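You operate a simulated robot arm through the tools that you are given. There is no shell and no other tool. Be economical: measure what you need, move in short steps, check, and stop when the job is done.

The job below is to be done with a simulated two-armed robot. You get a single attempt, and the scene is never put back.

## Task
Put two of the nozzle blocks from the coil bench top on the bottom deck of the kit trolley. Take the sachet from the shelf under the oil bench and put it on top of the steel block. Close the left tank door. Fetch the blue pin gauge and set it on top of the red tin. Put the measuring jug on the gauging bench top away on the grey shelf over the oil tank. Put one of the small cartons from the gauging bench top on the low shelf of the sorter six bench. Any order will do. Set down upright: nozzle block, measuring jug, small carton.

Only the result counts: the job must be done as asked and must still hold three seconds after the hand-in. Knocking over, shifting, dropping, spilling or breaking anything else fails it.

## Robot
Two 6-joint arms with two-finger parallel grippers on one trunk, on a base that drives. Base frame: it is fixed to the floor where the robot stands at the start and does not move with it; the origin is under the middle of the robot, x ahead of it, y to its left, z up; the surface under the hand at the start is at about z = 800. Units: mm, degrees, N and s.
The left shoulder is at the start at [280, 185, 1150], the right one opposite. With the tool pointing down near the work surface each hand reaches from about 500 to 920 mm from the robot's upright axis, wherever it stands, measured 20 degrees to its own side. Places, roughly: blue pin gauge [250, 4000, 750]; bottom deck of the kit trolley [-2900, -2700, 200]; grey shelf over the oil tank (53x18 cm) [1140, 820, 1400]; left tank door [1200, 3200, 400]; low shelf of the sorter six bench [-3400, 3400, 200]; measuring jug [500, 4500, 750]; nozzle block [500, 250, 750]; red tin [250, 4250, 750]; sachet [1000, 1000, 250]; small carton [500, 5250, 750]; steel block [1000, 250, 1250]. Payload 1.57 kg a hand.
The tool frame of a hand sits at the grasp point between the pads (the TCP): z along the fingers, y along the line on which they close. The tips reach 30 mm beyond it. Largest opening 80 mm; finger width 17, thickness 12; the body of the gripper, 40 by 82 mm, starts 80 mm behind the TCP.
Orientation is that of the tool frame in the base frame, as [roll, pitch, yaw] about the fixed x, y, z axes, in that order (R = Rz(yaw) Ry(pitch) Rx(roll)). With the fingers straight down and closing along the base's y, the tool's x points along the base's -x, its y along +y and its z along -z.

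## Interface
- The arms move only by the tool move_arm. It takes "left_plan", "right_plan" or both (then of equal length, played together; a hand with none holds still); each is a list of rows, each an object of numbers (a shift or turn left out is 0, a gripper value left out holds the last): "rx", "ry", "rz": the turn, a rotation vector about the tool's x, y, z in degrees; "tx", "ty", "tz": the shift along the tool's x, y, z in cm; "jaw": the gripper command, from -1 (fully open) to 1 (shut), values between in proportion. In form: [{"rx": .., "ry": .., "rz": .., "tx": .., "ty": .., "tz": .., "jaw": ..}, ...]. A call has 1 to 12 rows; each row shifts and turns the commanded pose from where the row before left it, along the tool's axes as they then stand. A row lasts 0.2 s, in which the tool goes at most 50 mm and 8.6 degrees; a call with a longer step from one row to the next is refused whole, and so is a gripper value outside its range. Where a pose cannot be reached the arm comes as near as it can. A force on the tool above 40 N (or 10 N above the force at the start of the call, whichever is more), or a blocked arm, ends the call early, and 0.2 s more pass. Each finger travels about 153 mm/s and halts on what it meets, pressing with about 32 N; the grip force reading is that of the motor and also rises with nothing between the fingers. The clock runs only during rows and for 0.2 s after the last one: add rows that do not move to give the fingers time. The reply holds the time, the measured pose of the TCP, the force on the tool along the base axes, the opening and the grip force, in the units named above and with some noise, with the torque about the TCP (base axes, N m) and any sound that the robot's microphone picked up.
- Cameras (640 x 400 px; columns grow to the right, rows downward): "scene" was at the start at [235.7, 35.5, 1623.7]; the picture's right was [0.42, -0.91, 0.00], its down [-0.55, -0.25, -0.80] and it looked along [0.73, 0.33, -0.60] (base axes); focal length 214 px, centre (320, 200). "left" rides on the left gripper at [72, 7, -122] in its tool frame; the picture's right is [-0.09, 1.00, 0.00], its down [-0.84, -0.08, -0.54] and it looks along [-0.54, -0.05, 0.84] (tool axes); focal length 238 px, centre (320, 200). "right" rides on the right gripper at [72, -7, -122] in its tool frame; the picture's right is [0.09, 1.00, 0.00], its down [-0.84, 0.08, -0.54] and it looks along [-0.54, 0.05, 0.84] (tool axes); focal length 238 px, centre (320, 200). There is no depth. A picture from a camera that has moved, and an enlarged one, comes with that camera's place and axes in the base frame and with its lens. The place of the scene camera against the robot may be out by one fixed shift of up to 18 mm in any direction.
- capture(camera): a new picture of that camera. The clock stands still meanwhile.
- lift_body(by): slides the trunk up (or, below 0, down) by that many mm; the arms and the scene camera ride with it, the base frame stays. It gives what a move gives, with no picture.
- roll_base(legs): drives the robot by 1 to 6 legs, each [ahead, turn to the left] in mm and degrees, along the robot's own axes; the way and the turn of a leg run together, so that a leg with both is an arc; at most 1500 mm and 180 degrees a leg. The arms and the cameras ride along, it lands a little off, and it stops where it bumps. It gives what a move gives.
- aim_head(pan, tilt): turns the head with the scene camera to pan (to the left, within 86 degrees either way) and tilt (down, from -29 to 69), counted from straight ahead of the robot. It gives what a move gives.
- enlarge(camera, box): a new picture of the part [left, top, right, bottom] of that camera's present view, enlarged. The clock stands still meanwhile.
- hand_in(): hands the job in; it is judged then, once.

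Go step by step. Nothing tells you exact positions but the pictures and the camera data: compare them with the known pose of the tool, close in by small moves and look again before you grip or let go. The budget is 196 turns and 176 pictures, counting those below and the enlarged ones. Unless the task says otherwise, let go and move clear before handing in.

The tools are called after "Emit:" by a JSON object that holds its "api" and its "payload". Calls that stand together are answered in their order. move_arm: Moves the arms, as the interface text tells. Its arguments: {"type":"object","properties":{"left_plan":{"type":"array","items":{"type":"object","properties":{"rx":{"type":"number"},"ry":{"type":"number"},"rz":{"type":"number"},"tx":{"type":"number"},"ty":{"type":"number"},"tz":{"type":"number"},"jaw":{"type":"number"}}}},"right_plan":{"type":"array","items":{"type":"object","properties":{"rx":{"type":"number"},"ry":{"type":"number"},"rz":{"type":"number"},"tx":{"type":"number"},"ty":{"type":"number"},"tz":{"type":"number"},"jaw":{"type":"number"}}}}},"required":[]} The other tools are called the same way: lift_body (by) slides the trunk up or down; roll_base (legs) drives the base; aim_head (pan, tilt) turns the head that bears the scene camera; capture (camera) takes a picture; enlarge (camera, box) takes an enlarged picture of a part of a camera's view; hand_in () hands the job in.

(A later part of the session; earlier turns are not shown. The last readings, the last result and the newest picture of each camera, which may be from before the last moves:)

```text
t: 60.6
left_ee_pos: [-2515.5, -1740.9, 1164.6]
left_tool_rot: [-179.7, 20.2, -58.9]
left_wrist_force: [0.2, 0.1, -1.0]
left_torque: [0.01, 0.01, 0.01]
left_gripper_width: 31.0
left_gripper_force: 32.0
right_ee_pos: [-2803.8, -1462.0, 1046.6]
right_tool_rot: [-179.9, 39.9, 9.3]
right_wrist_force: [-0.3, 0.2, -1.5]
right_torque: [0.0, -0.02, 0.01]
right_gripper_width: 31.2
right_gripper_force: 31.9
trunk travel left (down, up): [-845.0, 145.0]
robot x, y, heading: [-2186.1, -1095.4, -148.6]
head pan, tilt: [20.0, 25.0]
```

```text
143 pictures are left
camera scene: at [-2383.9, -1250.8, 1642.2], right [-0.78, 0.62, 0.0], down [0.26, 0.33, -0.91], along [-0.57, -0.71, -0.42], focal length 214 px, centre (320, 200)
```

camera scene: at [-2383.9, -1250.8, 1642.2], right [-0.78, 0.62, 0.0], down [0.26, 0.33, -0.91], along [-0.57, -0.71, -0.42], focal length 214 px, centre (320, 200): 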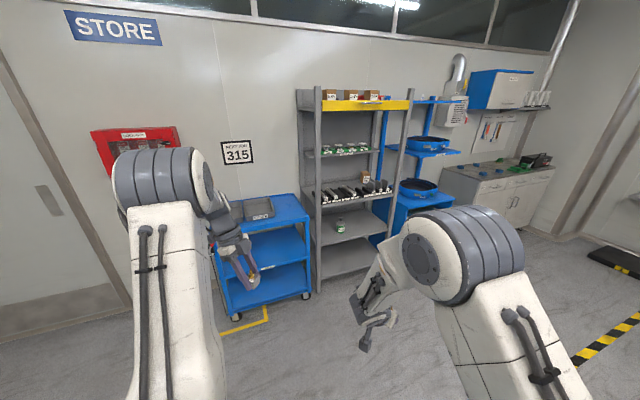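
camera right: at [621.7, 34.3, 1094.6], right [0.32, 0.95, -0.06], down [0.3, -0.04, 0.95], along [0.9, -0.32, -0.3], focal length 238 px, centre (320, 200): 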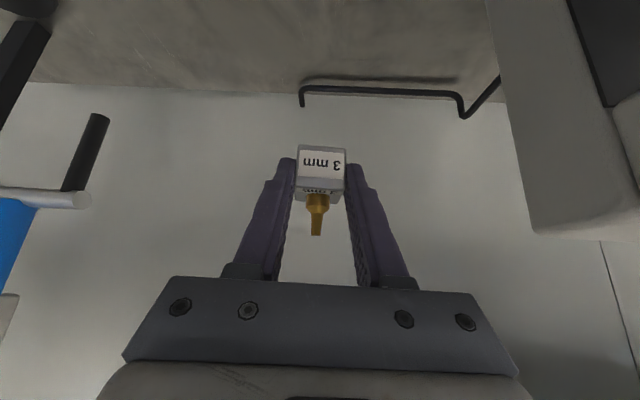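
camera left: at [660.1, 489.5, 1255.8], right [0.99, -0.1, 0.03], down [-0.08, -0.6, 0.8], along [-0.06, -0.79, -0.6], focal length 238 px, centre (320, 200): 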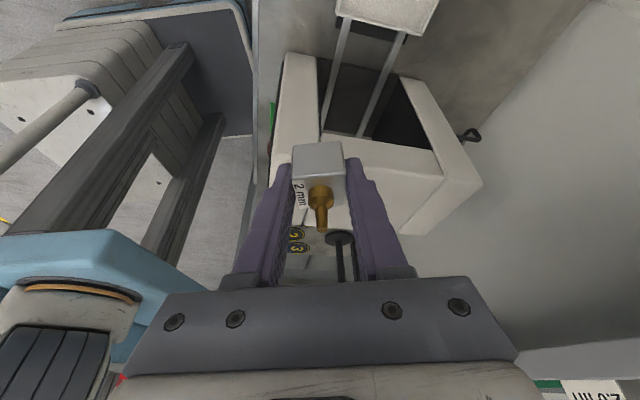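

The trolley's near side runs from about (-2593,-2632) to (-3181,-2458). I'll stand some 1.1 m off, square to it.

Emit:
{"api": "roll_base", "payload": {"legs": [[0, 14], [554, 0], [0, 28]]}}

Emit:
{"api": "aim_head", "payload": {"pan": 0, "tilt": 40}}

Emit:
{"api": "capture", "payload": {"camera": "scene"}}

```text
t: 66.1
left_ee_pos: [-2393.4, -2197.2, 1164.9]
left_tool_rot: [-179.7, 20.1, -17.1]
left_wrist_force: [0.4, -0.1, -1.1]
left_torque: [-0.01, -0.02, 0.02]
left_gripper_width: 31.0
left_gripper_force: 32.1
right_ee_pos: [-2794.6, -2182.5, 1046.7]
right_tool_rot: [-179.8, 39.8, 51.3]
right_wrist_force: [0.5, 0.3, -0.3]
right_torque: [0.0, -0.03, -0.02]
right_gripper_width: 31.4
right_gripper_force: 31.8
trunk travel left (down, up): [-845.0, 145.0]
robot x, y, heading: [-2579.7, -1497.8, -106.8]
head pan, tilt: [20.0, 25.0]
```

```text
t: 66.9
left_ee_pos: [-2393.6, -2197.7, 1165.0]
left_tool_rot: [-179.8, 20.2, -17.0]
left_wrist_force: [0.2, -0.1, -1.0]
left_torque: [0.01, -0.02, -0.01]
left_gripper_width: 31.1
left_gripper_force: 31.8
right_ee_pos: [-2795.3, -2183.3, 1046.8]
right_tool_rot: [-179.9, 39.9, 51.3]
right_wrist_force: [-0.3, -0.6, -1.1]
right_torque: [0.02, 0.04, -0.01]
right_gripper_width: 31.2
right_gripper_force: 32.0
trunk travel left (down, up): [-845.0, 145.0]
robot x, y, heading: [-2577.1, -1498.2, -106.7]
head pan, tilt: [0.0, 40.0]
```

```text
142 pictures are left
camera scene: at [-2653.1, -1731.9, 1619.0], right [-0.96, 0.29, 0.0], down [0.18, 0.62, -0.77], along [-0.22, -0.73, -0.64], focal length 214 px, centre (320, 200)
```

scene: 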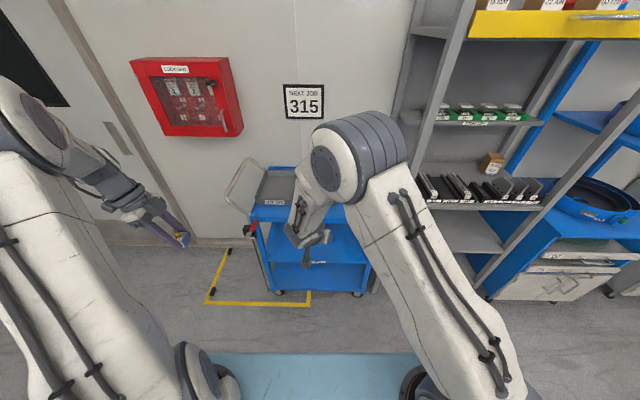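

I'll look closely at the trolley decks, after squaring both tools so they lean back toward the robot.

Emit:
{"api": "move_arm", "payload": {"left_plan": [{"rx": -2.8, "rz": -7.69}, {"rx": -2.8, "rz": -7.69}, {"rx": -2.8, "rz": -7.69}, {"rx": -2.8, "rz": -7.69}, {"rx": -2.8, "rz": -7.69}, {"rx": -2.8, "rz": -7.69}, {"rx": -2.8, "rz": -7.69}, {"rx": -2.8, "rz": -7.69}, {"rx": -2.8, "rz": -7.69}, {"rx": -2.8, "rz": -7.69}, {"rx": -2.8, "rz": -7.69}], "right_plan": [{"rx": -4.7, "rz": -5.63}, {"rx": -4.7, "rz": -5.63}, {"rx": -4.7, "rz": -5.63}, {"ty": -2}, {"ty": -2}, {"ty": -2}, {"ty": -2}, {"ty": -2}, {"ty": -2}, {"ty": -2}, {"ty": -2}]}}

Emit:
{"api": "lift_body", "payload": {"by": -585}}

Emit:
{"api": "aim_head", "payload": {"pan": 0, "tilt": 25}}

Emit:
{"api": "capture", "payload": {"camera": "scene"}}

Emit:
{"api": "capture", "payload": {"camera": "left"}}

```text
t: 69.3
left_ee_pos: [-2393.5, -2197.8, 1166.1]
left_tool_rot: [-179.9, 19.8, 73.1]
left_wrist_force: [-0.4, -0.5, -0.3]
left_torque: [-0.02, 0.01, -0.01]
left_gripper_width: 31.3
left_gripper_force: 31.5
right_ee_pos: [-2922.3, -2155.3, 1065.0]
right_tool_rot: [-179.0, 39.7, 73.5]
right_wrist_force: [-0.7, 0.2, -0.7]
right_torque: [0.03, -0.02, 0.04]
right_gripper_width: 31.1
right_gripper_force: 31.4
right hand out of reach, approached as far as the arm can: row 9, 10, 11
trunk travel left (down, up): [-845.0, 145.0]
robot x, y, heading: [-2579.4, -1495.0, -106.5]
head pan, tilt: [0.0, 40.0]
```

```text
refused: -585 is not a number from -400 to 400
```

```text
t: 70.1
left_ee_pos: [-2393.5, -2198.1, 1166.0]
left_tool_rot: [-179.9, 19.8, 72.9]
left_wrist_force: [0.2, 0.8, -1.2]
left_torque: [-0.01, 0.01, -0.01]
left_gripper_width: 31.1
left_gripper_force: 31.6
right_ee_pos: [-2921.4, -2155.1, 1065.1]
right_tool_rot: [-178.8, 39.7, 73.5]
right_wrist_force: [-0.6, -0.5, -0.3]
right_torque: [0.0, -0.02, 0.02]
right_gripper_width: 31.3
right_gripper_force: 31.9
trunk travel left (down, up): [-845.0, 145.0]
robot x, y, heading: [-2577.6, -1495.1, -106.9]
head pan, tilt: [0.0, 25.0]
```

```text
141 pictures are left
camera scene: at [-2655.3, -1738.7, 1642.2], right [-0.96, 0.29, 0.0], down [0.12, 0.41, -0.91], along [-0.26, -0.87, -0.42], focal length 214 px, centre (320, 200)
```

scene: 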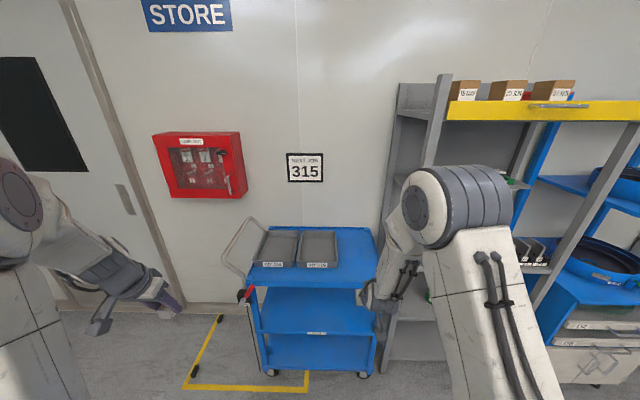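

```text
140 pictures are left
camera left: at [-2354.0, -2095.3, 1257.1], right [0.93, -0.38, 0.03], down [-0.25, -0.55, 0.79], along [-0.28, -0.74, -0.61], focal length 238 px, centre (320, 200)
```

left: 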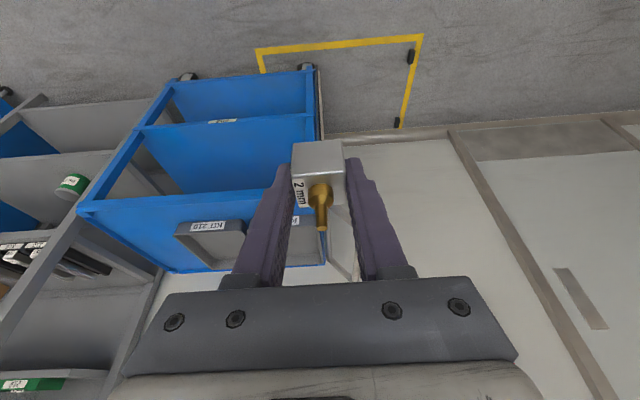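

Emit:
{"api": "enlarge", "payload": {"camera": "scene", "box": [210, 220, 420, 390]}}

Emit:
{"api": "lift_body", "payload": {"by": -400}}

Emit:
{"api": "enlarge", "payload": {"camera": "scene", "box": [210, 120, 420, 330]}}

```text
2.35 times, centred on (315, 305) of scene
camera zoom: at [-2655.3, -1738.7, 1642.2], right [-0.96, 0.29, 0.0], down [0.12, 0.41, -0.91], along [-0.26, -0.87, -0.42], focal length 505 px, centre (332, -47)
```

zoom: 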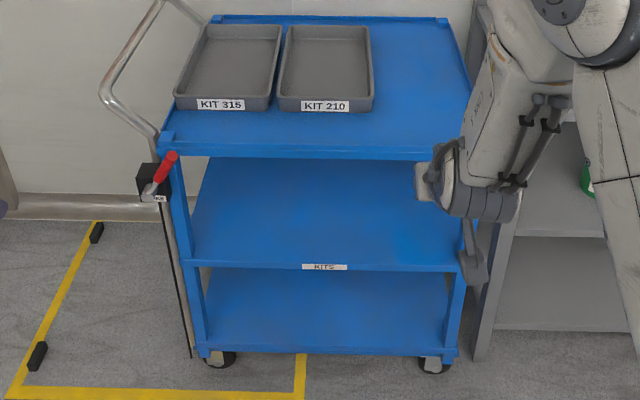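

```text
t: 73.9
left_ee_pos: [-2393.6, -2198.2, 766.1]
left_tool_rot: [-179.9, 19.8, 73.0]
left_wrist_force: [0.3, 0.2, -0.5]
left_torque: [0.0, 0.01, 0.01]
left_gripper_width: 31.2
left_gripper_force: 31.8
right_ee_pos: [-2921.3, -2153.7, 665.6]
right_tool_rot: [-179.0, 39.6, 73.5]
right_wrist_force: [-0.1, 0.3, -1.1]
right_torque: [0.04, -0.03, -0.01]
right_gripper_width: 31.2
right_gripper_force: 31.8
trunk travel left (down, up): [-445.0, 545.0]
robot x, y, heading: [-2578.5, -1497.7, -106.5]
head pan, tilt: [0.0, 25.0]
```

```text
1.90 times, centred on (315, 225) of scene
camera zoom: at [-2655.3, -1738.6, 1242.3], right [-0.96, 0.29, 0.0], down [0.12, 0.41, -0.91], along [-0.26, -0.87, -0.42], focal length 408 px, centre (330, 152)
```

zoom: 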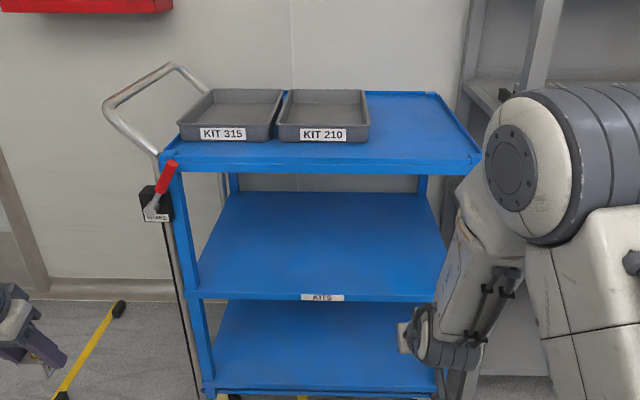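

The decks are at about z=210, 540 and 888, with the front edge some 980 mm ahead of the axis. I'll lower further and bring both blocks to just above bottom-deck level.

Emit:
{"api": "lift_body", "payload": {"by": -185}}

Emit:
{"api": "move_arm", "payload": {"left_plan": [{"ty": -2.9, "tz": 3.73}, {"ty": -2.9, "tz": 3.73}, {"ty": -2.9, "tz": 3.73}, {"ty": -2.9, "tz": 3.73}, {"ty": -2.9, "tz": 3.73}, {"ty": -2.9, "tz": 3.73}, {"ty": -2.9, "tz": 3.73}, {"ty": -2.7, "tz": 3.73}, {}], "right_plan": [{"tx": 1.55, "tz": 1.64}, {"tx": 1.55, "tz": 1.64}, {"tx": 1.55, "tz": 1.64}, {"tx": 1.55, "tz": 1.64}, {"tx": 1.55, "tz": 1.64}, {"tx": 1.55, "tz": 1.64}, {"tx": 1.55, "tz": 1.64}, {"tx": 1.55, "tz": 1.64}, {}]}}

Emit:
{"api": "capture", "payload": {"camera": "scene"}}

Emit:
{"api": "capture", "payload": {"camera": "right"}}

```text
t: 75.9
left_ee_pos: [-2393.5, -2198.1, 580.5]
left_tool_rot: [-179.9, 19.8, 73.0]
left_wrist_force: [-0.2, -0.3, -0.5]
left_torque: [-0.02, -0.02, 0.02]
left_gripper_width: 31.3
left_gripper_force: 32.1
right_ee_pos: [-2922.3, -2154.6, 480.7]
right_tool_rot: [-178.9, 39.5, 73.4]
right_wrist_force: [-0.3, 0.6, -1.3]
right_torque: [0.03, -0.03, -0.03]
right_gripper_width: 30.9
right_gripper_force: 32.3
trunk travel left (down, up): [-260.0, 730.0]
robot x, y, heading: [-2577.0, -1497.8, -106.7]
head pan, tilt: [0.0, 25.0]
```

```text
t: 77.9
left_ee_pos: [-2564.8, -2246.6, 300.2]
left_tool_rot: [-178.8, 19.7, 72.7]
left_wrist_force: [0.3, 0.6, -0.7]
left_torque: [0.02, 0.02, 0.02]
left_gripper_width: 31.4
left_gripper_force: 31.9
left hand out of reach, approached as far as the arm can: row 6, 7, 8
right_ee_pos: [-2932.4, -2216.5, 356.4]
right_tool_rot: [-177.0, 39.1, 74.6]
right_wrist_force: [0.5, 0.4, -0.7]
right_torque: [0.02, -0.03, -0.04]
right_gripper_width: 31.0
right_gripper_force: 31.9
right hand out of reach, approached as far as the arm can: row 1, 2, 3, 4, 5, 6, 7, 8
trunk travel left (down, up): [-260.0, 730.0]
robot x, y, heading: [-2578.7, -1492.4, -106.6]
head pan, tilt: [0.0, 25.0]
```

```text
137 pictures are left
camera scene: at [-2655.3, -1738.6, 1057.3], right [-0.96, 0.29, 0.0], down [0.12, 0.41, -0.91], along [-0.26, -0.87, -0.42], focal length 214 px, centre (320, 200)
```

scene: 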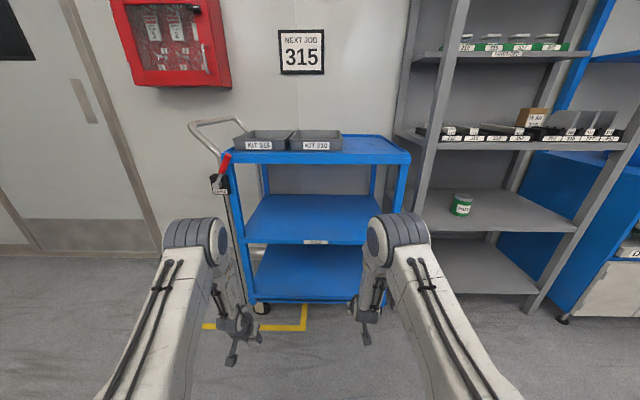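

```text
136 pictures are left
camera right: at [-2899.1, -2089.7, 405.4], right [0.97, -0.23, -0.1], down [0.02, -0.33, 0.94], along [-0.25, -0.92, -0.31], focal length 238 px, centre (320, 200)
```

right: 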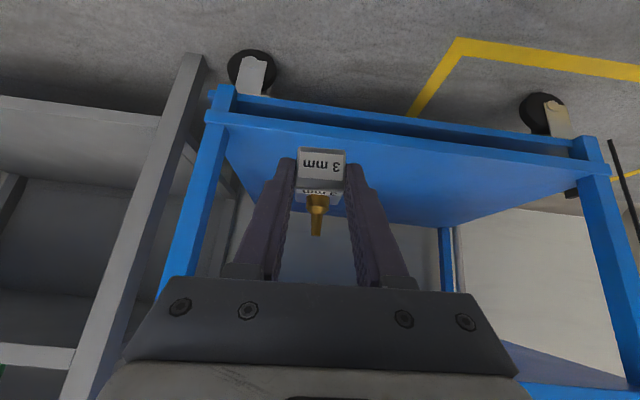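

The arms reach their inner limits here, so I'll extend the left hand slightly, lower a little, and look with the left camera.

Emit:
{"api": "move_arm", "payload": {"left_plan": [{"tx": -2.8, "tz": 1.0, "ty": -2.5}, {"tx": -2.8, "tz": 1.0, "ty": -2.5}, {}]}}

Emit:
{"api": "lift_body", "payload": {"by": -30}}

Emit:
{"api": "capture", "payload": {"camera": "left"}}

Emit:
{"api": "capture", "payload": {"camera": "right"}}

```text
t: 78.7
left_ee_pos: [-2599.4, -2292.0, 300.2]
left_tool_rot: [-179.7, 19.7, 73.0]
left_wrist_force: [0.4, -0.3, -1.2]
left_torque: [0.0, -0.02, 0.01]
left_gripper_width: 31.2
left_gripper_force: 31.8
left hand out of reach, approached as far as the arm can: row 1
right_ee_pos: [-2932.0, -2218.3, 356.6]
right_tool_rot: [-177.0, 39.1, 74.6]
right_wrist_force: [-0.2, 0.2, -1.3]
right_torque: [0.03, 0.03, 0.02]
right_gripper_width: 31.3
right_gripper_force: 31.9
trunk travel left (down, up): [-260.0, 730.0]
robot x, y, heading: [-2581.3, -1496.1, -106.5]
head pan, tilt: [0.0, 25.0]
```

```text
t: 79.5
left_ee_pos: [-2598.5, -2290.9, 270.3]
left_tool_rot: [-179.7, 19.7, 73.0]
left_wrist_force: [-0.2, -0.8, -0.8]
left_torque: [0.01, -0.01, -0.01]
left_gripper_width: 31.2
left_gripper_force: 32.3
right_ee_pos: [-2933.0, -2217.8, 326.5]
right_tool_rot: [-177.0, 39.1, 74.7]
right_wrist_force: [0.5, -0.4, -0.5]
right_torque: [0.02, -0.01, 0.0]
right_gripper_width: 31.1
right_gripper_force: 31.7
trunk travel left (down, up): [-230.0, 760.0]
robot x, y, heading: [-2580.6, -1498.7, -106.6]
head pan, tilt: [0.0, 25.0]
```

```text
135 pictures are left
camera left: at [-2559.8, -2189.2, 362.1], right [0.93, -0.38, 0.03], down [-0.25, -0.56, 0.79], along [-0.28, -0.74, -0.61], focal length 238 px, centre (320, 200)
```

left: 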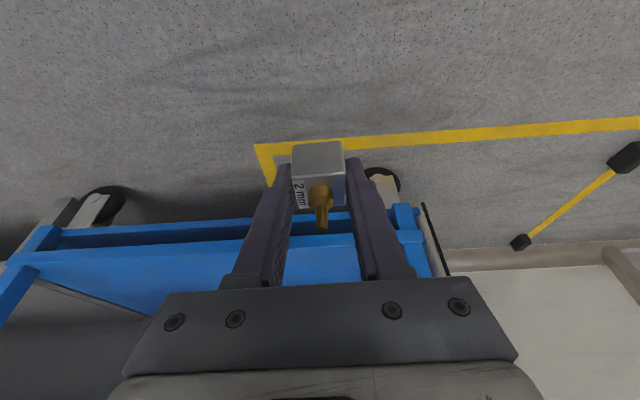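

```text
134 pictures are left
camera right: at [-2899.2, -2089.5, 375.6], right [0.97, -0.23, -0.1], down [0.02, -0.33, 0.94], along [-0.25, -0.92, -0.31], focal length 238 px, centre (320, 200)
```

right: 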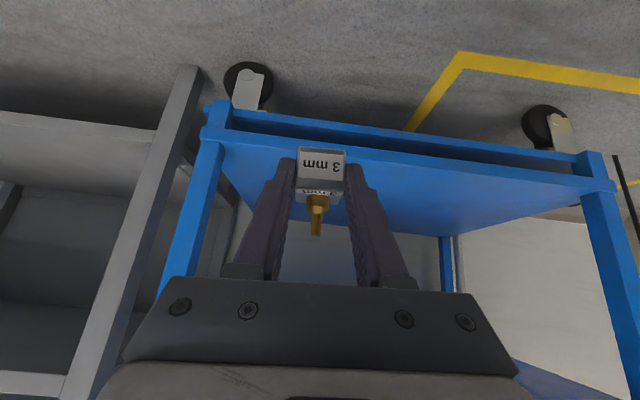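

The front edge is at z≈205, 965–984 ahead. I'll shift the left hand inwards and drive forward carefully.

Emit:
{"api": "move_arm", "payload": {"left_plan": [{"ty": -2}, {"ty": -2}, {}]}}

Emit:
{"api": "roll_base", "payload": {"legs": [[190, 0]]}}

Emit:
{"api": "capture", "payload": {"camera": "left"}}

Emit:
{"api": "capture", "payload": {"camera": "right"}}

Emit:
{"api": "capture", "payload": {"camera": "scene"}}

```text
t: 80.3
left_ee_pos: [-2615.1, -2276.8, 268.1]
left_tool_rot: [-178.0, 18.2, 73.0]
left_wrist_force: [-0.8, 0.2, -0.7]
left_torque: [0.02, 0.0, 0.01]
left_gripper_width: 31.3
left_gripper_force: 32.6
left hand out of reach, approached as far as the arm can: row 1, 2
right_ee_pos: [-2932.5, -2218.2, 327.1]
right_tool_rot: [-176.9, 39.1, 74.6]
right_wrist_force: [-0.1, 0.8, -1.7]
right_torque: [0.01, -0.04, -0.02]
right_gripper_width: 31.2
right_gripper_force: 32.7
trunk travel left (down, up): [-230.0, 760.0]
robot x, y, heading: [-2582.2, -1493.8, -106.5]
head pan, tilt: [0.0, 25.0]
```

```text
t: 81.8
left_ee_pos: [-2671.9, -2461.5, 268.7]
left_tool_rot: [-178.0, 18.0, 72.9]
left_wrist_force: [-0.7, -0.4, -1.5]
left_torque: [-0.02, -0.01, -0.02]
left_gripper_width: 31.1
left_gripper_force: 32.0
right_ee_pos: [-2990.6, -2401.4, 326.6]
right_tool_rot: [-177.0, 39.0, 74.6]
right_wrist_force: [0.9, -0.5, -1.6]
right_torque: [0.01, -0.01, -0.02]
right_gripper_width: 31.1
right_gripper_force: 32.2
trunk travel left (down, up): [-230.0, 760.0]
robot x, y, heading: [-2633.2, -1681.4, -106.7]
head pan, tilt: [0.0, 25.0]
```

```text
133 pictures are left
camera left: at [-2629.2, -2363.5, 363.1], right [0.92, -0.39, 0.0], down [-0.24, -0.58, 0.78], along [-0.3, -0.72, -0.63], focal length 238 px, centre (320, 200)
```

left: 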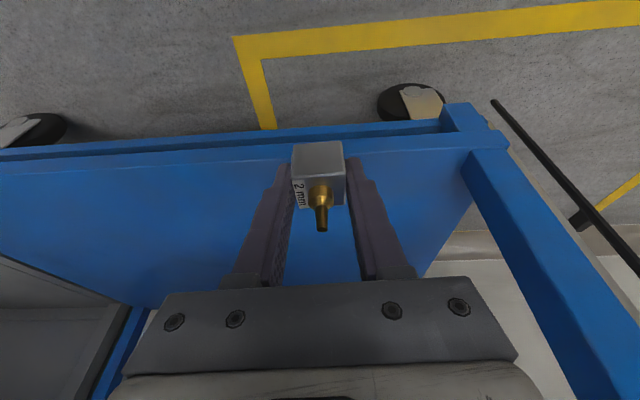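

```text
132 pictures are left
camera right: at [-2955.7, -2273.9, 375.6], right [0.97, -0.23, -0.1], down [0.02, -0.33, 0.94], along [-0.25, -0.92, -0.31], focal length 238 px, centre (320, 200)
```

right: 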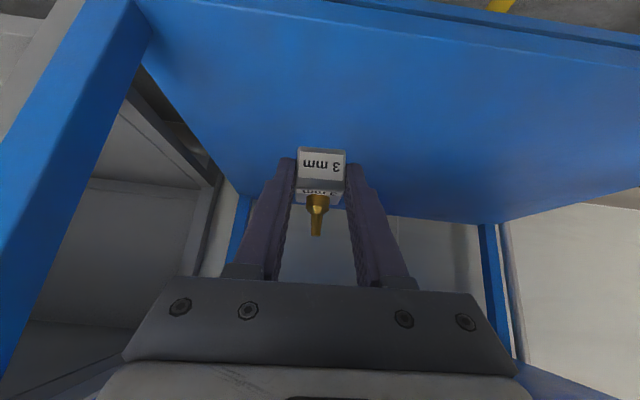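

```text
131 pictures are left
camera scene: at [-2711.2, -1923.5, 1027.2], right [-0.96, 0.29, 0.0], down [0.12, 0.4, -0.91], along [-0.26, -0.87, -0.42], focal length 214 px, centre (320, 200)
```

scene: 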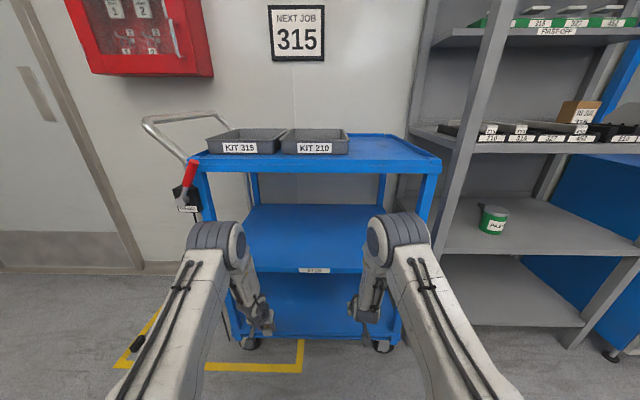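

The left block still needs about 55 mm more to be over the deck. I'll drive on and check.

Emit:
{"api": "roll_base", "payload": {"legs": [[56, 0]]}}

Emit:
{"api": "lift_body", "payload": {"by": -20}}

Emit:
{"api": "capture", "payload": {"camera": "left"}}

Emit:
{"api": "capture", "payload": {"camera": "right"}}

```text
t: 82.8
left_ee_pos: [-2687.9, -2515.2, 267.3]
left_tool_rot: [-178.0, 18.1, 72.9]
left_wrist_force: [0.1, 0.4, -0.7]
left_torque: [0.03, 0.03, -0.03]
left_gripper_width: 31.1
left_gripper_force: 32.3
right_ee_pos: [-3005.7, -2455.9, 326.3]
right_tool_rot: [-177.1, 39.1, 74.6]
right_wrist_force: [0.0, 0.0, -0.3]
right_torque: [0.0, -0.03, 0.01]
right_gripper_width: 31.1
right_gripper_force: 32.4
trunk travel left (down, up): [-230.0, 760.0]
robot x, y, heading: [-2654.2, -1733.2, -106.9]
head pan, tilt: [0.0, 25.0]
```

```text
t: 83.5
left_ee_pos: [-2688.8, -2516.4, 248.4]
left_tool_rot: [-178.0, 18.1, 72.9]
left_wrist_force: [0.4, -0.7, -1.7]
left_torque: [0.01, -0.04, 0.04]
left_gripper_width: 31.0
left_gripper_force: 31.9
right_ee_pos: [-3004.8, -2455.3, 307.2]
right_tool_rot: [-177.1, 39.2, 74.4]
right_wrist_force: [-0.4, 0.9, -0.3]
right_torque: [0.02, -0.02, 0.02]
right_gripper_width: 31.3
right_gripper_force: 31.8
trunk travel left (down, up): [-210.0, 780.0]
robot x, y, heading: [-2654.8, -1732.4, -106.7]
head pan, tilt: [0.0, 25.0]
```

```text
130 pictures are left
camera left: at [-2645.6, -2417.4, 343.1], right [0.92, -0.39, 0.0], down [-0.24, -0.58, 0.78], along [-0.3, -0.72, -0.63], focal length 238 px, centre (320, 200)
```

left: 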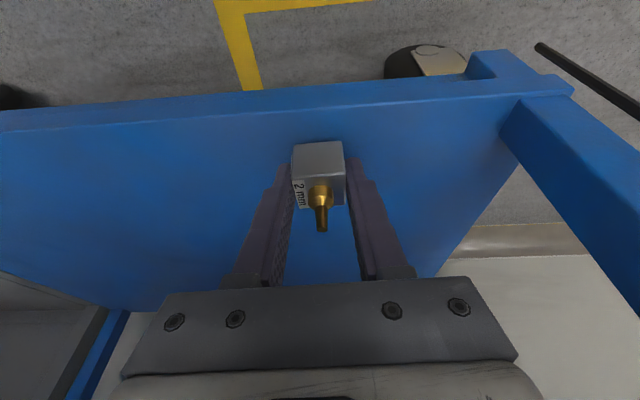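

```text
129 pictures are left
camera right: at [-2972.1, -2327.6, 355.5], right [0.97, -0.23, -0.1], down [0.02, -0.33, 0.94], along [-0.25, -0.92, -0.31], focal length 238 px, centre (320, 200)
```

right: 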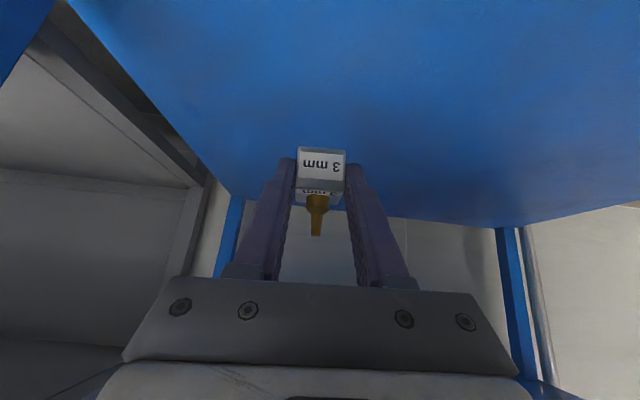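

The left block is about 35 mm inside the edge. I'll lower it gently to contact.

Emit:
{"api": "lift_body", "payload": {"by": -7}}

Emit:
{"api": "lift_body", "payload": {"by": -3}}

```text
t: 84.0
left_ee_pos: [-2688.3, -2515.8, 241.8]
left_tool_rot: [-178.0, 18.2, 73.0]
left_wrist_force: [0.7, 0.2, -1.2]
left_torque: [0.04, -0.01, -0.03]
left_gripper_width: 31.3
left_gripper_force: 32.3
right_ee_pos: [-3005.5, -2455.6, 299.5]
right_tool_rot: [-177.0, 39.0, 74.5]
right_wrist_force: [0.0, -0.8, -1.1]
right_torque: [-0.03, -0.03, -0.01]
right_gripper_width: 31.2
right_gripper_force: 31.7
trunk travel left (down, up): [-203.0, 787.0]
robot x, y, heading: [-2650.6, -1735.0, -106.8]
head pan, tilt: [0.0, 25.0]
```

```text
t: 84.5
left_ee_pos: [-2687.4, -2515.4, 239.5]
left_tool_rot: [-178.0, 18.1, 73.0]
left_wrist_force: [-0.6, 0.7, -1.3]
left_torque: [0.0, 0.02, 0.01]
left_gripper_width: 31.3
left_gripper_force: 32.5
right_ee_pos: [-3005.9, -2455.1, 295.5]
right_tool_rot: [-177.1, 39.0, 74.5]
right_wrist_force: [0.7, -0.1, -0.5]
right_torque: [0.04, 0.0, 0.02]
right_gripper_width: 31.0
right_gripper_force: 32.0
trunk travel left (down, up): [-200.0, 790.0]
robot x, y, heading: [-2648.6, -1733.1, -106.7]
head pan, tilt: [0.0, 25.0]
```

Emit:
{"api": "lift_body", "payload": {"by": -3}}

Emit:
{"api": "lift_body", "payload": {"by": -3}}

Emit:
{"api": "capture", "payload": {"camera": "left"}}

```text
t: 85.1
left_ee_pos: [-2687.3, -2515.8, 234.3]
left_tool_rot: [-178.1, 18.1, 72.8]
left_wrist_force: [0.2, 0.2, -1.0]
left_torque: [-0.02, 0.02, 0.04]
left_gripper_width: 31.0
left_gripper_force: 32.1
right_ee_pos: [-3005.5, -2455.9, 294.2]
right_tool_rot: [-177.0, 39.1, 74.5]
right_wrist_force: [-0.1, 1.8, -1.7]
right_torque: [0.04, -0.01, -0.02]
right_gripper_width: 31.2
right_gripper_force: 32.3
trunk travel left (down, up): [-197.0, 793.0]
robot x, y, heading: [-2651.7, -1738.2, -106.7]
head pan, tilt: [0.0, 25.0]
```

```text
t: 85.6
left_ee_pos: [-2687.4, -2517.6, 234.4]
left_tool_rot: [-178.0, 18.3, 72.9]
left_wrist_force: [0.0, 2.6, 10.1]
left_torque: [-0.21, -0.12, 0.04]
left_gripper_width: 31.3
left_gripper_force: 32.6
right_ee_pos: [-3005.9, -2455.7, 291.8]
right_tool_rot: [-177.1, 39.1, 74.5]
right_wrist_force: [-0.1, 0.0, -1.0]
right_torque: [0.02, 0.02, -0.01]
right_gripper_width: 31.3
right_gripper_force: 31.8
trunk travel left (down, up): [-194.0, 796.0]
robot x, y, heading: [-2653.1, -1735.7, -106.8]
head pan, tilt: [0.0, 25.0]
```

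```text
128 pictures are left
camera left: at [-2645.7, -2417.8, 328.0], right [0.92, -0.39, 0.0], down [-0.24, -0.58, 0.78], along [-0.3, -0.72, -0.63], focal length 238 px, centre (320, 200)
```

left: 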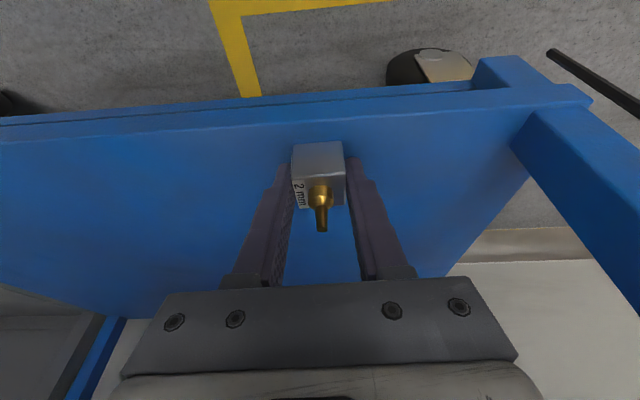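

Contact is made. I'll release and draw the left hand back.

Emit:
{"api": "move_arm", "payload": {"left_plan": [{"jaw": 0}, {"jaw": -0.6}, {"jaw": -1}, {"jaw": -1}, {"tz": -1.5}, {"tx": 1.9, "tz": -1.2}, {"tx": 3.8, "tz": -1.6}, {"tx": 3.8, "tz": -1.6}, {"tx": 3.8, "tz": -1.6}, {}]}}

Emit:
{"api": "capture", "payload": {"camera": "left"}}

```text
t: 87.8
left_ee_pos: [-2632.7, -2399.4, 277.3]
left_tool_rot: [-176.2, 17.5, 73.4]
left_wrist_force: [0.7, 0.7, -0.4]
left_torque: [0.01, -0.05, -0.01]
left_gripper_width: 80.1
left_gripper_force: 0.1
left hand out of reach, approached as far as the arm can: row 7, 8, 9
right_ee_pos: [-3005.8, -2455.4, 290.0]
right_tool_rot: [-177.0, 39.1, 74.5]
right_wrist_force: [-0.4, 0.3, -1.0]
right_torque: [0.03, 0.0, 0.02]
right_gripper_width: 31.4
right_gripper_force: 31.8
trunk travel left (down, up): [-194.0, 796.0]
robot x, y, heading: [-2649.5, -1737.0, -107.0]
head pan, tilt: [0.0, 25.0]
```

```text
127 pictures are left
camera left: at [-2587.8, -2302.4, 372.2], right [0.92, -0.39, -0.03], down [-0.22, -0.59, 0.77], along [-0.32, -0.7, -0.63], focal length 238 px, centre (320, 200)
```

left: 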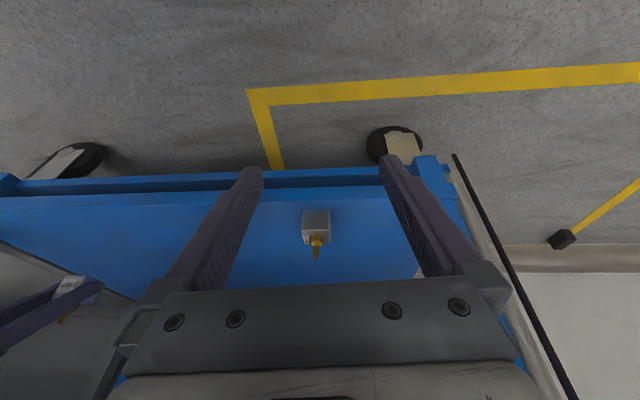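

Block A stands upright. Next I'll lower for the right block.

Emit:
{"api": "lift_body", "payload": {"by": -48}}

Emit:
{"api": "lift_body", "payload": {"by": -4}}

Emit:
{"api": "lift_body", "payload": {"by": -4}}

Emit:
{"api": "capture", "payload": {"camera": "right"}}

```text
t: 88.7
left_ee_pos: [-2631.8, -2399.2, 228.8]
left_tool_rot: [-176.3, 17.5, 73.3]
left_wrist_force: [-0.1, 0.3, 0.1]
left_torque: [0.02, -0.02, 0.0]
left_gripper_width: 80.0
left_gripper_force: 0.0
right_ee_pos: [-3006.2, -2455.8, 242.2]
right_tool_rot: [-177.0, 39.0, 74.5]
right_wrist_force: [0.3, -0.8, -0.8]
right_torque: [0.01, -0.01, 0.02]
right_gripper_width: 31.1
right_gripper_force: 32.2
trunk travel left (down, up): [-146.0, 844.0]
robot x, y, heading: [-2652.1, -1733.2, -106.9]
head pan, tilt: [0.0, 25.0]
```

```text
t: 89.2
left_ee_pos: [-2632.7, -2398.3, 225.2]
left_tool_rot: [-176.2, 17.5, 73.3]
left_wrist_force: [-0.4, 0.7, 0.0]
left_torque: [-0.01, -0.02, 0.01]
left_gripper_width: 79.6
left_gripper_force: 0.0
right_ee_pos: [-3005.7, -2455.7, 238.7]
right_tool_rot: [-177.0, 39.1, 74.6]
right_wrist_force: [1.1, 0.7, -1.2]
right_torque: [0.02, -0.03, 0.0]
right_gripper_width: 31.1
right_gripper_force: 31.6
trunk travel left (down, up): [-142.0, 848.0]
robot x, y, heading: [-2650.4, -1734.7, -107.0]
head pan, tilt: [0.0, 25.0]
```

```text
t: 89.8
left_ee_pos: [-2631.4, -2399.8, 221.7]
left_tool_rot: [-176.3, 17.5, 73.4]
left_wrist_force: [0.0, 0.2, -0.2]
left_torque: [0.0, 0.01, 0.02]
left_gripper_width: 80.1
left_gripper_force: 0.1
right_ee_pos: [-3006.6, -2455.8, 234.6]
right_tool_rot: [-177.0, 39.0, 74.5]
right_wrist_force: [0.4, -0.2, 0.3]
right_torque: [0.03, -0.02, 0.01]
right_gripper_width: 31.4
right_gripper_force: 32.1
trunk travel left (down, up): [-138.0, 852.0]
robot x, y, heading: [-2649.8, -1734.8, -106.8]
head pan, tilt: [0.0, 25.0]
```

```text
126 pictures are left
camera right: at [-2972.1, -2327.6, 283.6], right [0.97, -0.23, -0.1], down [0.02, -0.33, 0.94], along [-0.25, -0.92, -0.31], focal length 238 px, centre (320, 200)
```

right: 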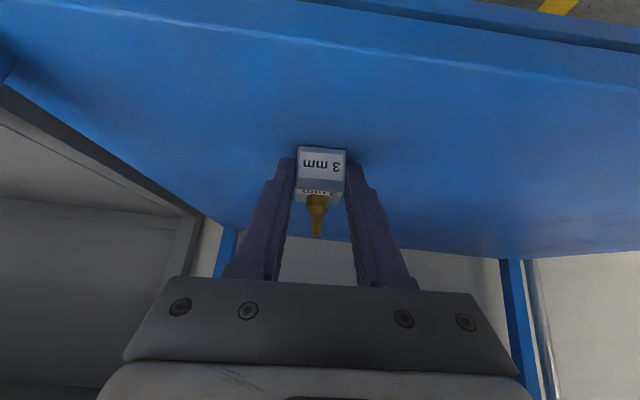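

Just touching now. One more millimetre or two, then I'll release.

Emit:
{"api": "lift_body", "payload": {"by": -2}}

Emit:
{"api": "move_arm", "payload": {"right_plan": [{"jaw": 0}, {"jaw": -0.6}, {"jaw": -0.9}, {"jaw": -0.9}, {"tz": -1.5}, {"tz": -3}, {"tz": -4}, {}]}}

Emit:
{"api": "capture", "payload": {"camera": "right"}}

```text
t: 90.3
left_ee_pos: [-2632.6, -2398.8, 219.2]
left_tool_rot: [-176.3, 17.5, 73.3]
left_wrist_force: [0.4, -1.3, 0.7]
left_torque: [0.03, 0.0, 0.01]
left_gripper_width: 79.8
left_gripper_force: 0.0
right_ee_pos: [-3006.8, -2455.4, 233.2]
right_tool_rot: [-177.0, 39.2, 74.5]
right_wrist_force: [-0.6, 0.7, 3.2]
right_torque: [-0.14, -0.04, -0.02]
right_gripper_width: 31.4
right_gripper_force: 32.2
trunk travel left (down, up): [-136.0, 854.0]
robot x, y, heading: [-2652.4, -1733.4, -106.7]
head pan, tilt: [0.0, 25.0]
```

```text
t: 92.1
left_ee_pos: [-2631.8, -2399.5, 218.7]
left_tool_rot: [-176.3, 17.5, 73.4]
left_wrist_force: [0.5, -1.2, 0.3]
left_torque: [-0.01, 0.03, 0.01]
left_gripper_width: 80.0
left_gripper_force: 0.1
right_ee_pos: [-2989.0, -2403.8, 297.1]
right_tool_rot: [-176.9, 39.0, 74.6]
right_wrist_force: [-0.1, -0.4, 0.3]
right_torque: [-0.01, -0.01, 0.03]
right_gripper_width: 76.2
right_gripper_force: 0.1
trunk travel left (down, up): [-136.0, 854.0]
robot x, y, heading: [-2647.8, -1734.6, -106.7]
head pan, tilt: [0.0, 25.0]
```

```text
125 pictures are left
camera right: at [-2954.1, -2276.4, 346.5], right [0.97, -0.23, -0.1], down [0.02, -0.33, 0.94], along [-0.25, -0.92, -0.31], focal length 238 px, centre (320, 200)
```

right: 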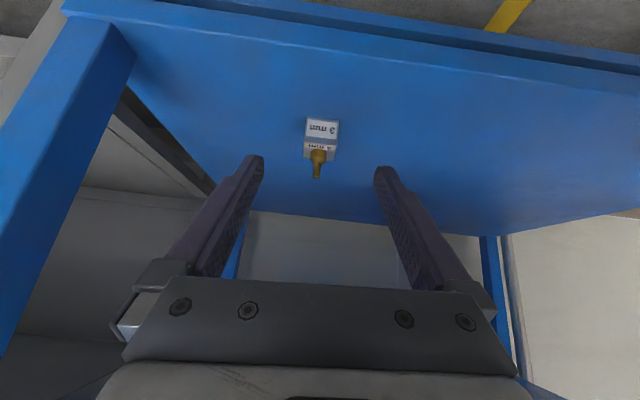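

Both nozzle blocks stand on the bottom deck. I'll back off, raise the trunk and hands, and drive to the oil bench (the room is turned about -16.5°).

Emit:
{"api": "roll_base", "payload": {"legs": [[-500, 0]]}}

Emit:
{"api": "enlarge", "payload": {"camera": "scene", "box": [200, 180, 440, 400]}}

Emit:
{"api": "lift_body", "payload": {"by": 400}}

Emit:
{"api": "lift_body", "payload": {"by": 309}}

Emit:
{"api": "move_arm", "payload": {"left_plan": [{"tx": -1.4, "tz": -4.2}, {"tx": -1.4, "tz": -4.2}, {"tx": -1.4, "tz": -4.2}, {"tx": -1.4, "tz": -4.2}, {"tx": -1.4, "tz": -4.2}, {"tx": -1.4, "tz": -4.2}, {"tx": -1.4, "tz": -4.2}, {"tx": -1.4, "tz": -4.2}, {"tx": -1.4, "tz": -4.2}], "right_plan": [{"tx": -1.6, "tz": -4.2}, {"tx": -1.6, "tz": -4.2}, {"tx": -1.6, "tz": -4.2}, {"tx": -1.6, "tz": -4.2}, {"tx": -1.6, "tz": -4.2}, {"tx": -1.6, "tz": -4.2}, {"tx": -1.6, "tz": -4.2}, {"tx": -1.6, "tz": -4.2}, {"tx": -1.6, "tz": -4.2}]}}

```text
t: 95.0
left_ee_pos: [-2486.8, -1913.5, 218.6]
left_tool_rot: [-176.3, 17.5, 73.3]
left_wrist_force: [0.2, -0.5, -0.3]
left_torque: [-0.01, -0.01, -0.01]
left_gripper_width: 80.0
left_gripper_force: 0.1
right_ee_pos: [-2843.9, -1917.0, 296.9]
right_tool_rot: [-176.8, 39.1, 74.3]
right_wrist_force: [0.7, -0.6, 0.6]
right_torque: [-0.02, -0.03, 0.02]
right_gripper_width: 76.0
right_gripper_force: 0.0
trunk travel left (down, up): [-136.0, 854.0]
robot x, y, heading: [-2500.8, -1248.0, -107.2]
head pan, tilt: [0.0, 25.0]
```

```text
1.82 times, centred on (320, 290) of scene
camera zoom: at [-2581.1, -1491.3, 933.3], right [-0.96, 0.29, 0.0], down [0.12, 0.4, -0.91], along [-0.26, -0.87, -0.42], focal length 390 px, centre (320, 36)
```

zoom: 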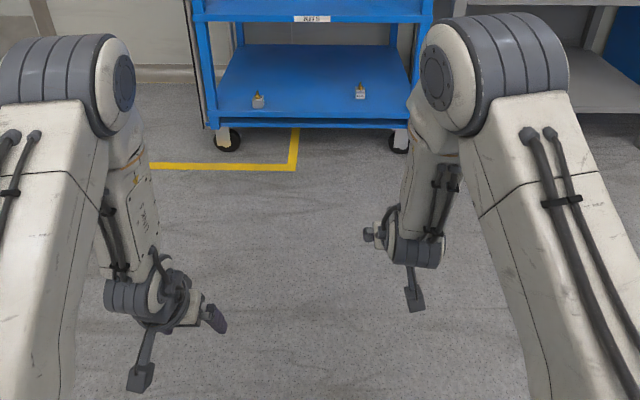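

```text
t: 98.9
left_ee_pos: [-2487.7, -1913.5, 618.4]
left_tool_rot: [-176.2, 17.5, 73.2]
left_wrist_force: [0.0, 0.9, -1.2]
left_torque: [0.01, 0.0, 0.0]
left_gripper_width: 80.1
left_gripper_force: 0.1
right_ee_pos: [-2843.6, -1917.4, 697.2]
right_tool_rot: [-176.8, 39.1, 74.4]
right_wrist_force: [1.1, 0.3, -0.5]
right_torque: [-0.01, 0.02, 0.03]
right_gripper_width: 75.9
right_gripper_force: 0.1
trunk travel left (down, up): [-536.0, 454.0]
robot x, y, heading: [-2506.3, -1247.3, -107.1]
head pan, tilt: [0.0, 25.0]
```

```text
t: 101.9
left_ee_pos: [-2487.2, -1914.8, 927.6]
left_tool_rot: [-176.3, 17.5, 73.2]
left_wrist_force: [0.1, 0.1, -0.9]
left_torque: [0.02, 0.0, -0.02]
left_gripper_width: 80.0
left_gripper_force: 0.1
right_ee_pos: [-2843.8, -1917.7, 1005.3]
right_tool_rot: [-176.8, 39.0, 74.4]
right_wrist_force: [0.2, 0.2, -0.9]
right_torque: [0.0, 0.0, -0.01]
right_gripper_width: 76.1
right_gripper_force: 0.1
trunk travel left (down, up): [-845.0, 145.0]
robot x, y, heading: [-2503.9, -1247.8, -107.0]
head pan, tilt: [0.0, 25.0]
```

```text
t: 103.9
left_ee_pos: [-2463.5, -1928.1, 1324.9]
left_tool_rot: [-176.3, 17.4, 73.3]
left_wrist_force: [1.2, 0.7, 1.0]
left_torque: [0.01, 0.01, 0.0]
left_gripper_width: 80.1
left_gripper_force: 0.1
right_ee_pos: [-2788.5, -1820.5, 1387.9]
right_tool_rot: [-176.6, 38.8, 74.4]
right_wrist_force: [0.1, 0.3, -0.1]
right_torque: [-0.03, 0.03, 0.02]
right_gripper_width: 75.9
right_gripper_force: 0.0
right hand out of reach, approached as far as the arm can: row 8, 9
trunk travel left (down, up): [-845.0, 145.0]
robot x, y, heading: [-2503.9, -1246.8, -106.7]
head pan, tilt: [0.0, 25.0]
```

Emit:
{"api": "roll_base", "payload": {"legs": [[0, 138.8], [1500, 0], [1046, 0], [0, 28]]}}

Emit:
{"api": "aim_head", "payload": {"pan": -20, "tilt": 35}}

Emit:
{"api": "capture", "payload": {"camera": "scene"}}

```text
t: 123.4
left_ee_pos: [-240.1, 746.4, 1323.9]
left_tool_rot: [-176.4, 17.6, -119.6]
left_wrist_force: [0.2, 0.7, 1.0]
left_torque: [0.04, -0.03, 0.0]
left_gripper_width: 79.8
left_gripper_force: 0.1
right_ee_pos: [52.5, 571.0, 1388.6]
right_tool_rot: [-176.7, 38.9, -118.6]
right_wrist_force: [0.6, 0.2, -1.2]
right_torque: [-0.03, -0.01, 0.01]
right_gripper_width: 76.1
right_gripper_force: 0.1
trunk travel left (down, up): [-845.0, 145.0]
robot x, y, heading: [-352.6, 77.4, 60.1]
head pan, tilt: [0.0, 25.0]
```

```text
t: 124.2
left_ee_pos: [-240.9, 746.2, 1324.0]
left_tool_rot: [-176.3, 17.4, -119.7]
left_wrist_force: [0.1, -0.6, 0.1]
left_torque: [-0.04, 0.03, 0.0]
left_gripper_width: 80.0
left_gripper_force: 0.0
right_ee_pos: [51.2, 570.3, 1386.9]
right_tool_rot: [-176.7, 38.9, -118.5]
right_wrist_force: [0.7, 0.2, 0.9]
right_torque: [-0.01, 0.02, 0.03]
right_gripper_width: 76.0
right_gripper_force: 0.1
trunk travel left (down, up): [-845.0, 145.0]
robot x, y, heading: [-352.9, 73.7, 60.1]
head pan, tilt: [-20.0, 35.0]
```

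```text
123 pictures are left
camera scene: at [-209.8, 270.7, 1626.5], right [0.65, -0.76, 0.0], down [-0.44, -0.37, -0.82], along [0.62, 0.53, -0.57], focal length 214 px, centre (320, 200)
```

scene: 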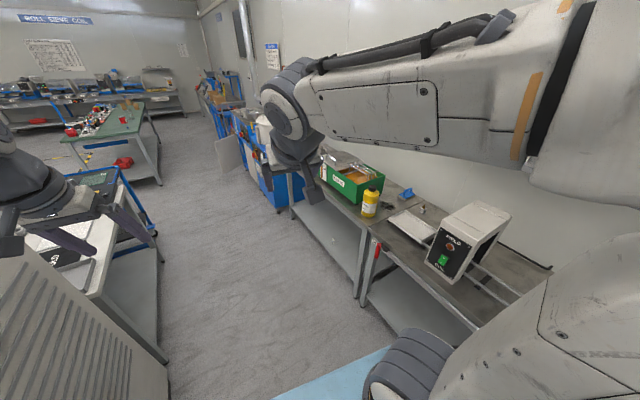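

Emit:
{"api": "enlarge", "payload": {"camera": "scene", "box": [270, 150, 420, 310]}}

Emit:
{"api": "roll_base", "payload": {"legs": [[600, 0]]}}

Emit:
{"api": "lift_body", "payload": {"by": -300}}

Emit:
{"api": "aim_head", "payload": {"pan": -50, "tilt": 35}}

Emit:
{"api": "capture", "payload": {"camera": "scene"}}

```text
2.50 times, centred on (345, 230) of scene
camera zoom: at [-209.8, 270.7, 1626.5], right [0.65, -0.76, 0.0], down [-0.44, -0.37, -0.82], along [0.62, 0.53, -0.57], focal length 536 px, centre (258, 125)
```

zoom: 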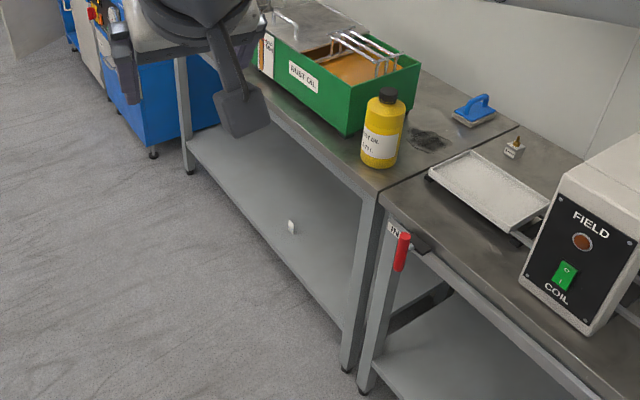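

```text
t: 127.6
left_ee_pos: [57.3, 1271.1, 1324.4]
left_tool_rot: [-176.3, 17.5, -119.7]
left_wrist_force: [0.2, -0.2, 0.3]
left_torque: [0.03, 0.0, -0.01]
left_gripper_width: 80.3
left_gripper_force: 0.0
right_ee_pos: [349.0, 1096.8, 1388.1]
right_tool_rot: [-176.7, 39.0, -118.2]
right_wrist_force: [0.3, 0.1, 0.2]
right_torque: [0.02, 0.02, -0.01]
right_gripper_width: 76.2
right_gripper_force: 0.1
trunk travel left (down, up): [-845.0, 145.0]
robot x, y, heading: [-55.8, 603.3, 60.1]
head pan, tilt: [-20.0, 35.0]
```

```text
t: 130.6
left_ee_pos: [57.2, 1271.9, 1024.7]
left_tool_rot: [-176.3, 17.5, -119.6]
left_wrist_force: [0.3, 0.3, 0.6]
left_torque: [0.03, -0.03, 0.03]
left_gripper_width: 80.1
left_gripper_force: 0.0
right_ee_pos: [349.3, 1096.1, 1088.5]
right_tool_rot: [-176.8, 38.9, -118.3]
right_wrist_force: [0.4, 0.4, 0.5]
right_torque: [0.03, 0.01, 0.0]
right_gripper_width: 76.1
right_gripper_force: 0.1
trunk travel left (down, up): [-545.0, 445.0]
robot x, y, heading: [-58.6, 598.3, 60.4]
head pan, tilt: [-20.0, 35.0]
```

```text
t: 131.6
left_ee_pos: [58.6, 1271.6, 1023.0]
left_tool_rot: [-176.2, 17.5, -119.6]
left_wrist_force: [0.0, 0.0, 0.3]
left_torque: [-0.03, -0.03, 0.0]
left_gripper_width: 80.3
left_gripper_force: 0.1
right_ee_pos: [350.8, 1096.1, 1087.1]
right_tool_rot: [-176.6, 38.9, -118.3]
right_wrist_force: [0.6, 0.2, 0.3]
right_torque: [0.03, 0.0, -0.02]
right_gripper_width: 76.0
right_gripper_force: 0.2
trunk travel left (down, up): [-545.0, 445.0]
robot x, y, heading: [-53.5, 599.4, 60.1]
head pan, tilt: [-50.0, 35.0]
```

```text
121 pictures are left
camera scene: at [108.6, 755.0, 1326.5], right [0.18, -0.98, 0.0], down [-0.56, -0.1, -0.82], along [0.81, 0.15, -0.57], focal length 214 px, centre (320, 200)
```

scene: 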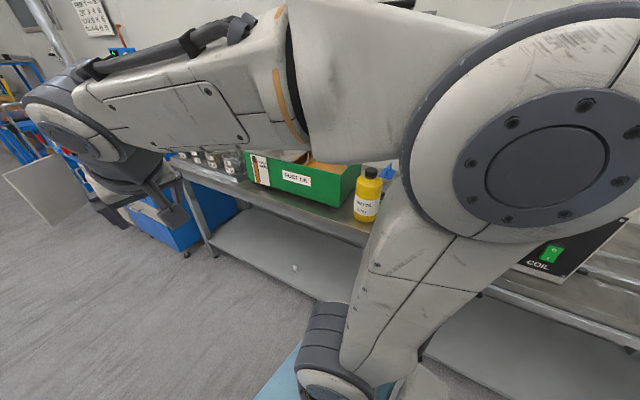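

Emit:
{"api": "enlarge", "payload": {"camera": "scene", "box": [264, 248, 324, 288]}}

Emit:
{"api": "enlarge", "payload": {"camera": "scene", "box": [180, 120, 420, 300]}}

```text
10.00 times, centred on (294, 268) of scene
camera zoom: at [108.6, 755.0, 1326.5], right [0.18, -0.98, 0.0], down [-0.56, -0.1, -0.82], along [0.81, 0.15, -0.57], focal length 2145 px, centre (580, -480)
```

zoom: 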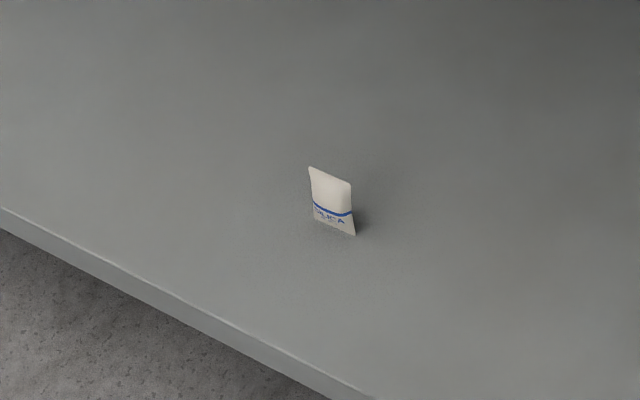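

```text
2.22 times, centred on (300, 210) of scene
camera zoom: at [108.6, 755.0, 1326.5], right [0.18, -0.98, 0.0], down [-0.56, -0.1, -0.82], along [0.81, 0.15, -0.57], focal length 477 px, centre (364, 178)
```

zoom: 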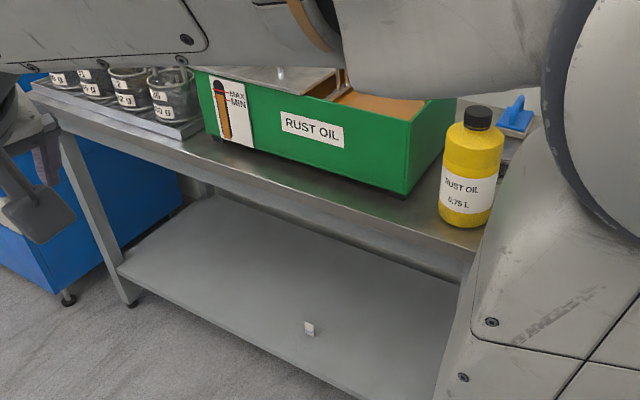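

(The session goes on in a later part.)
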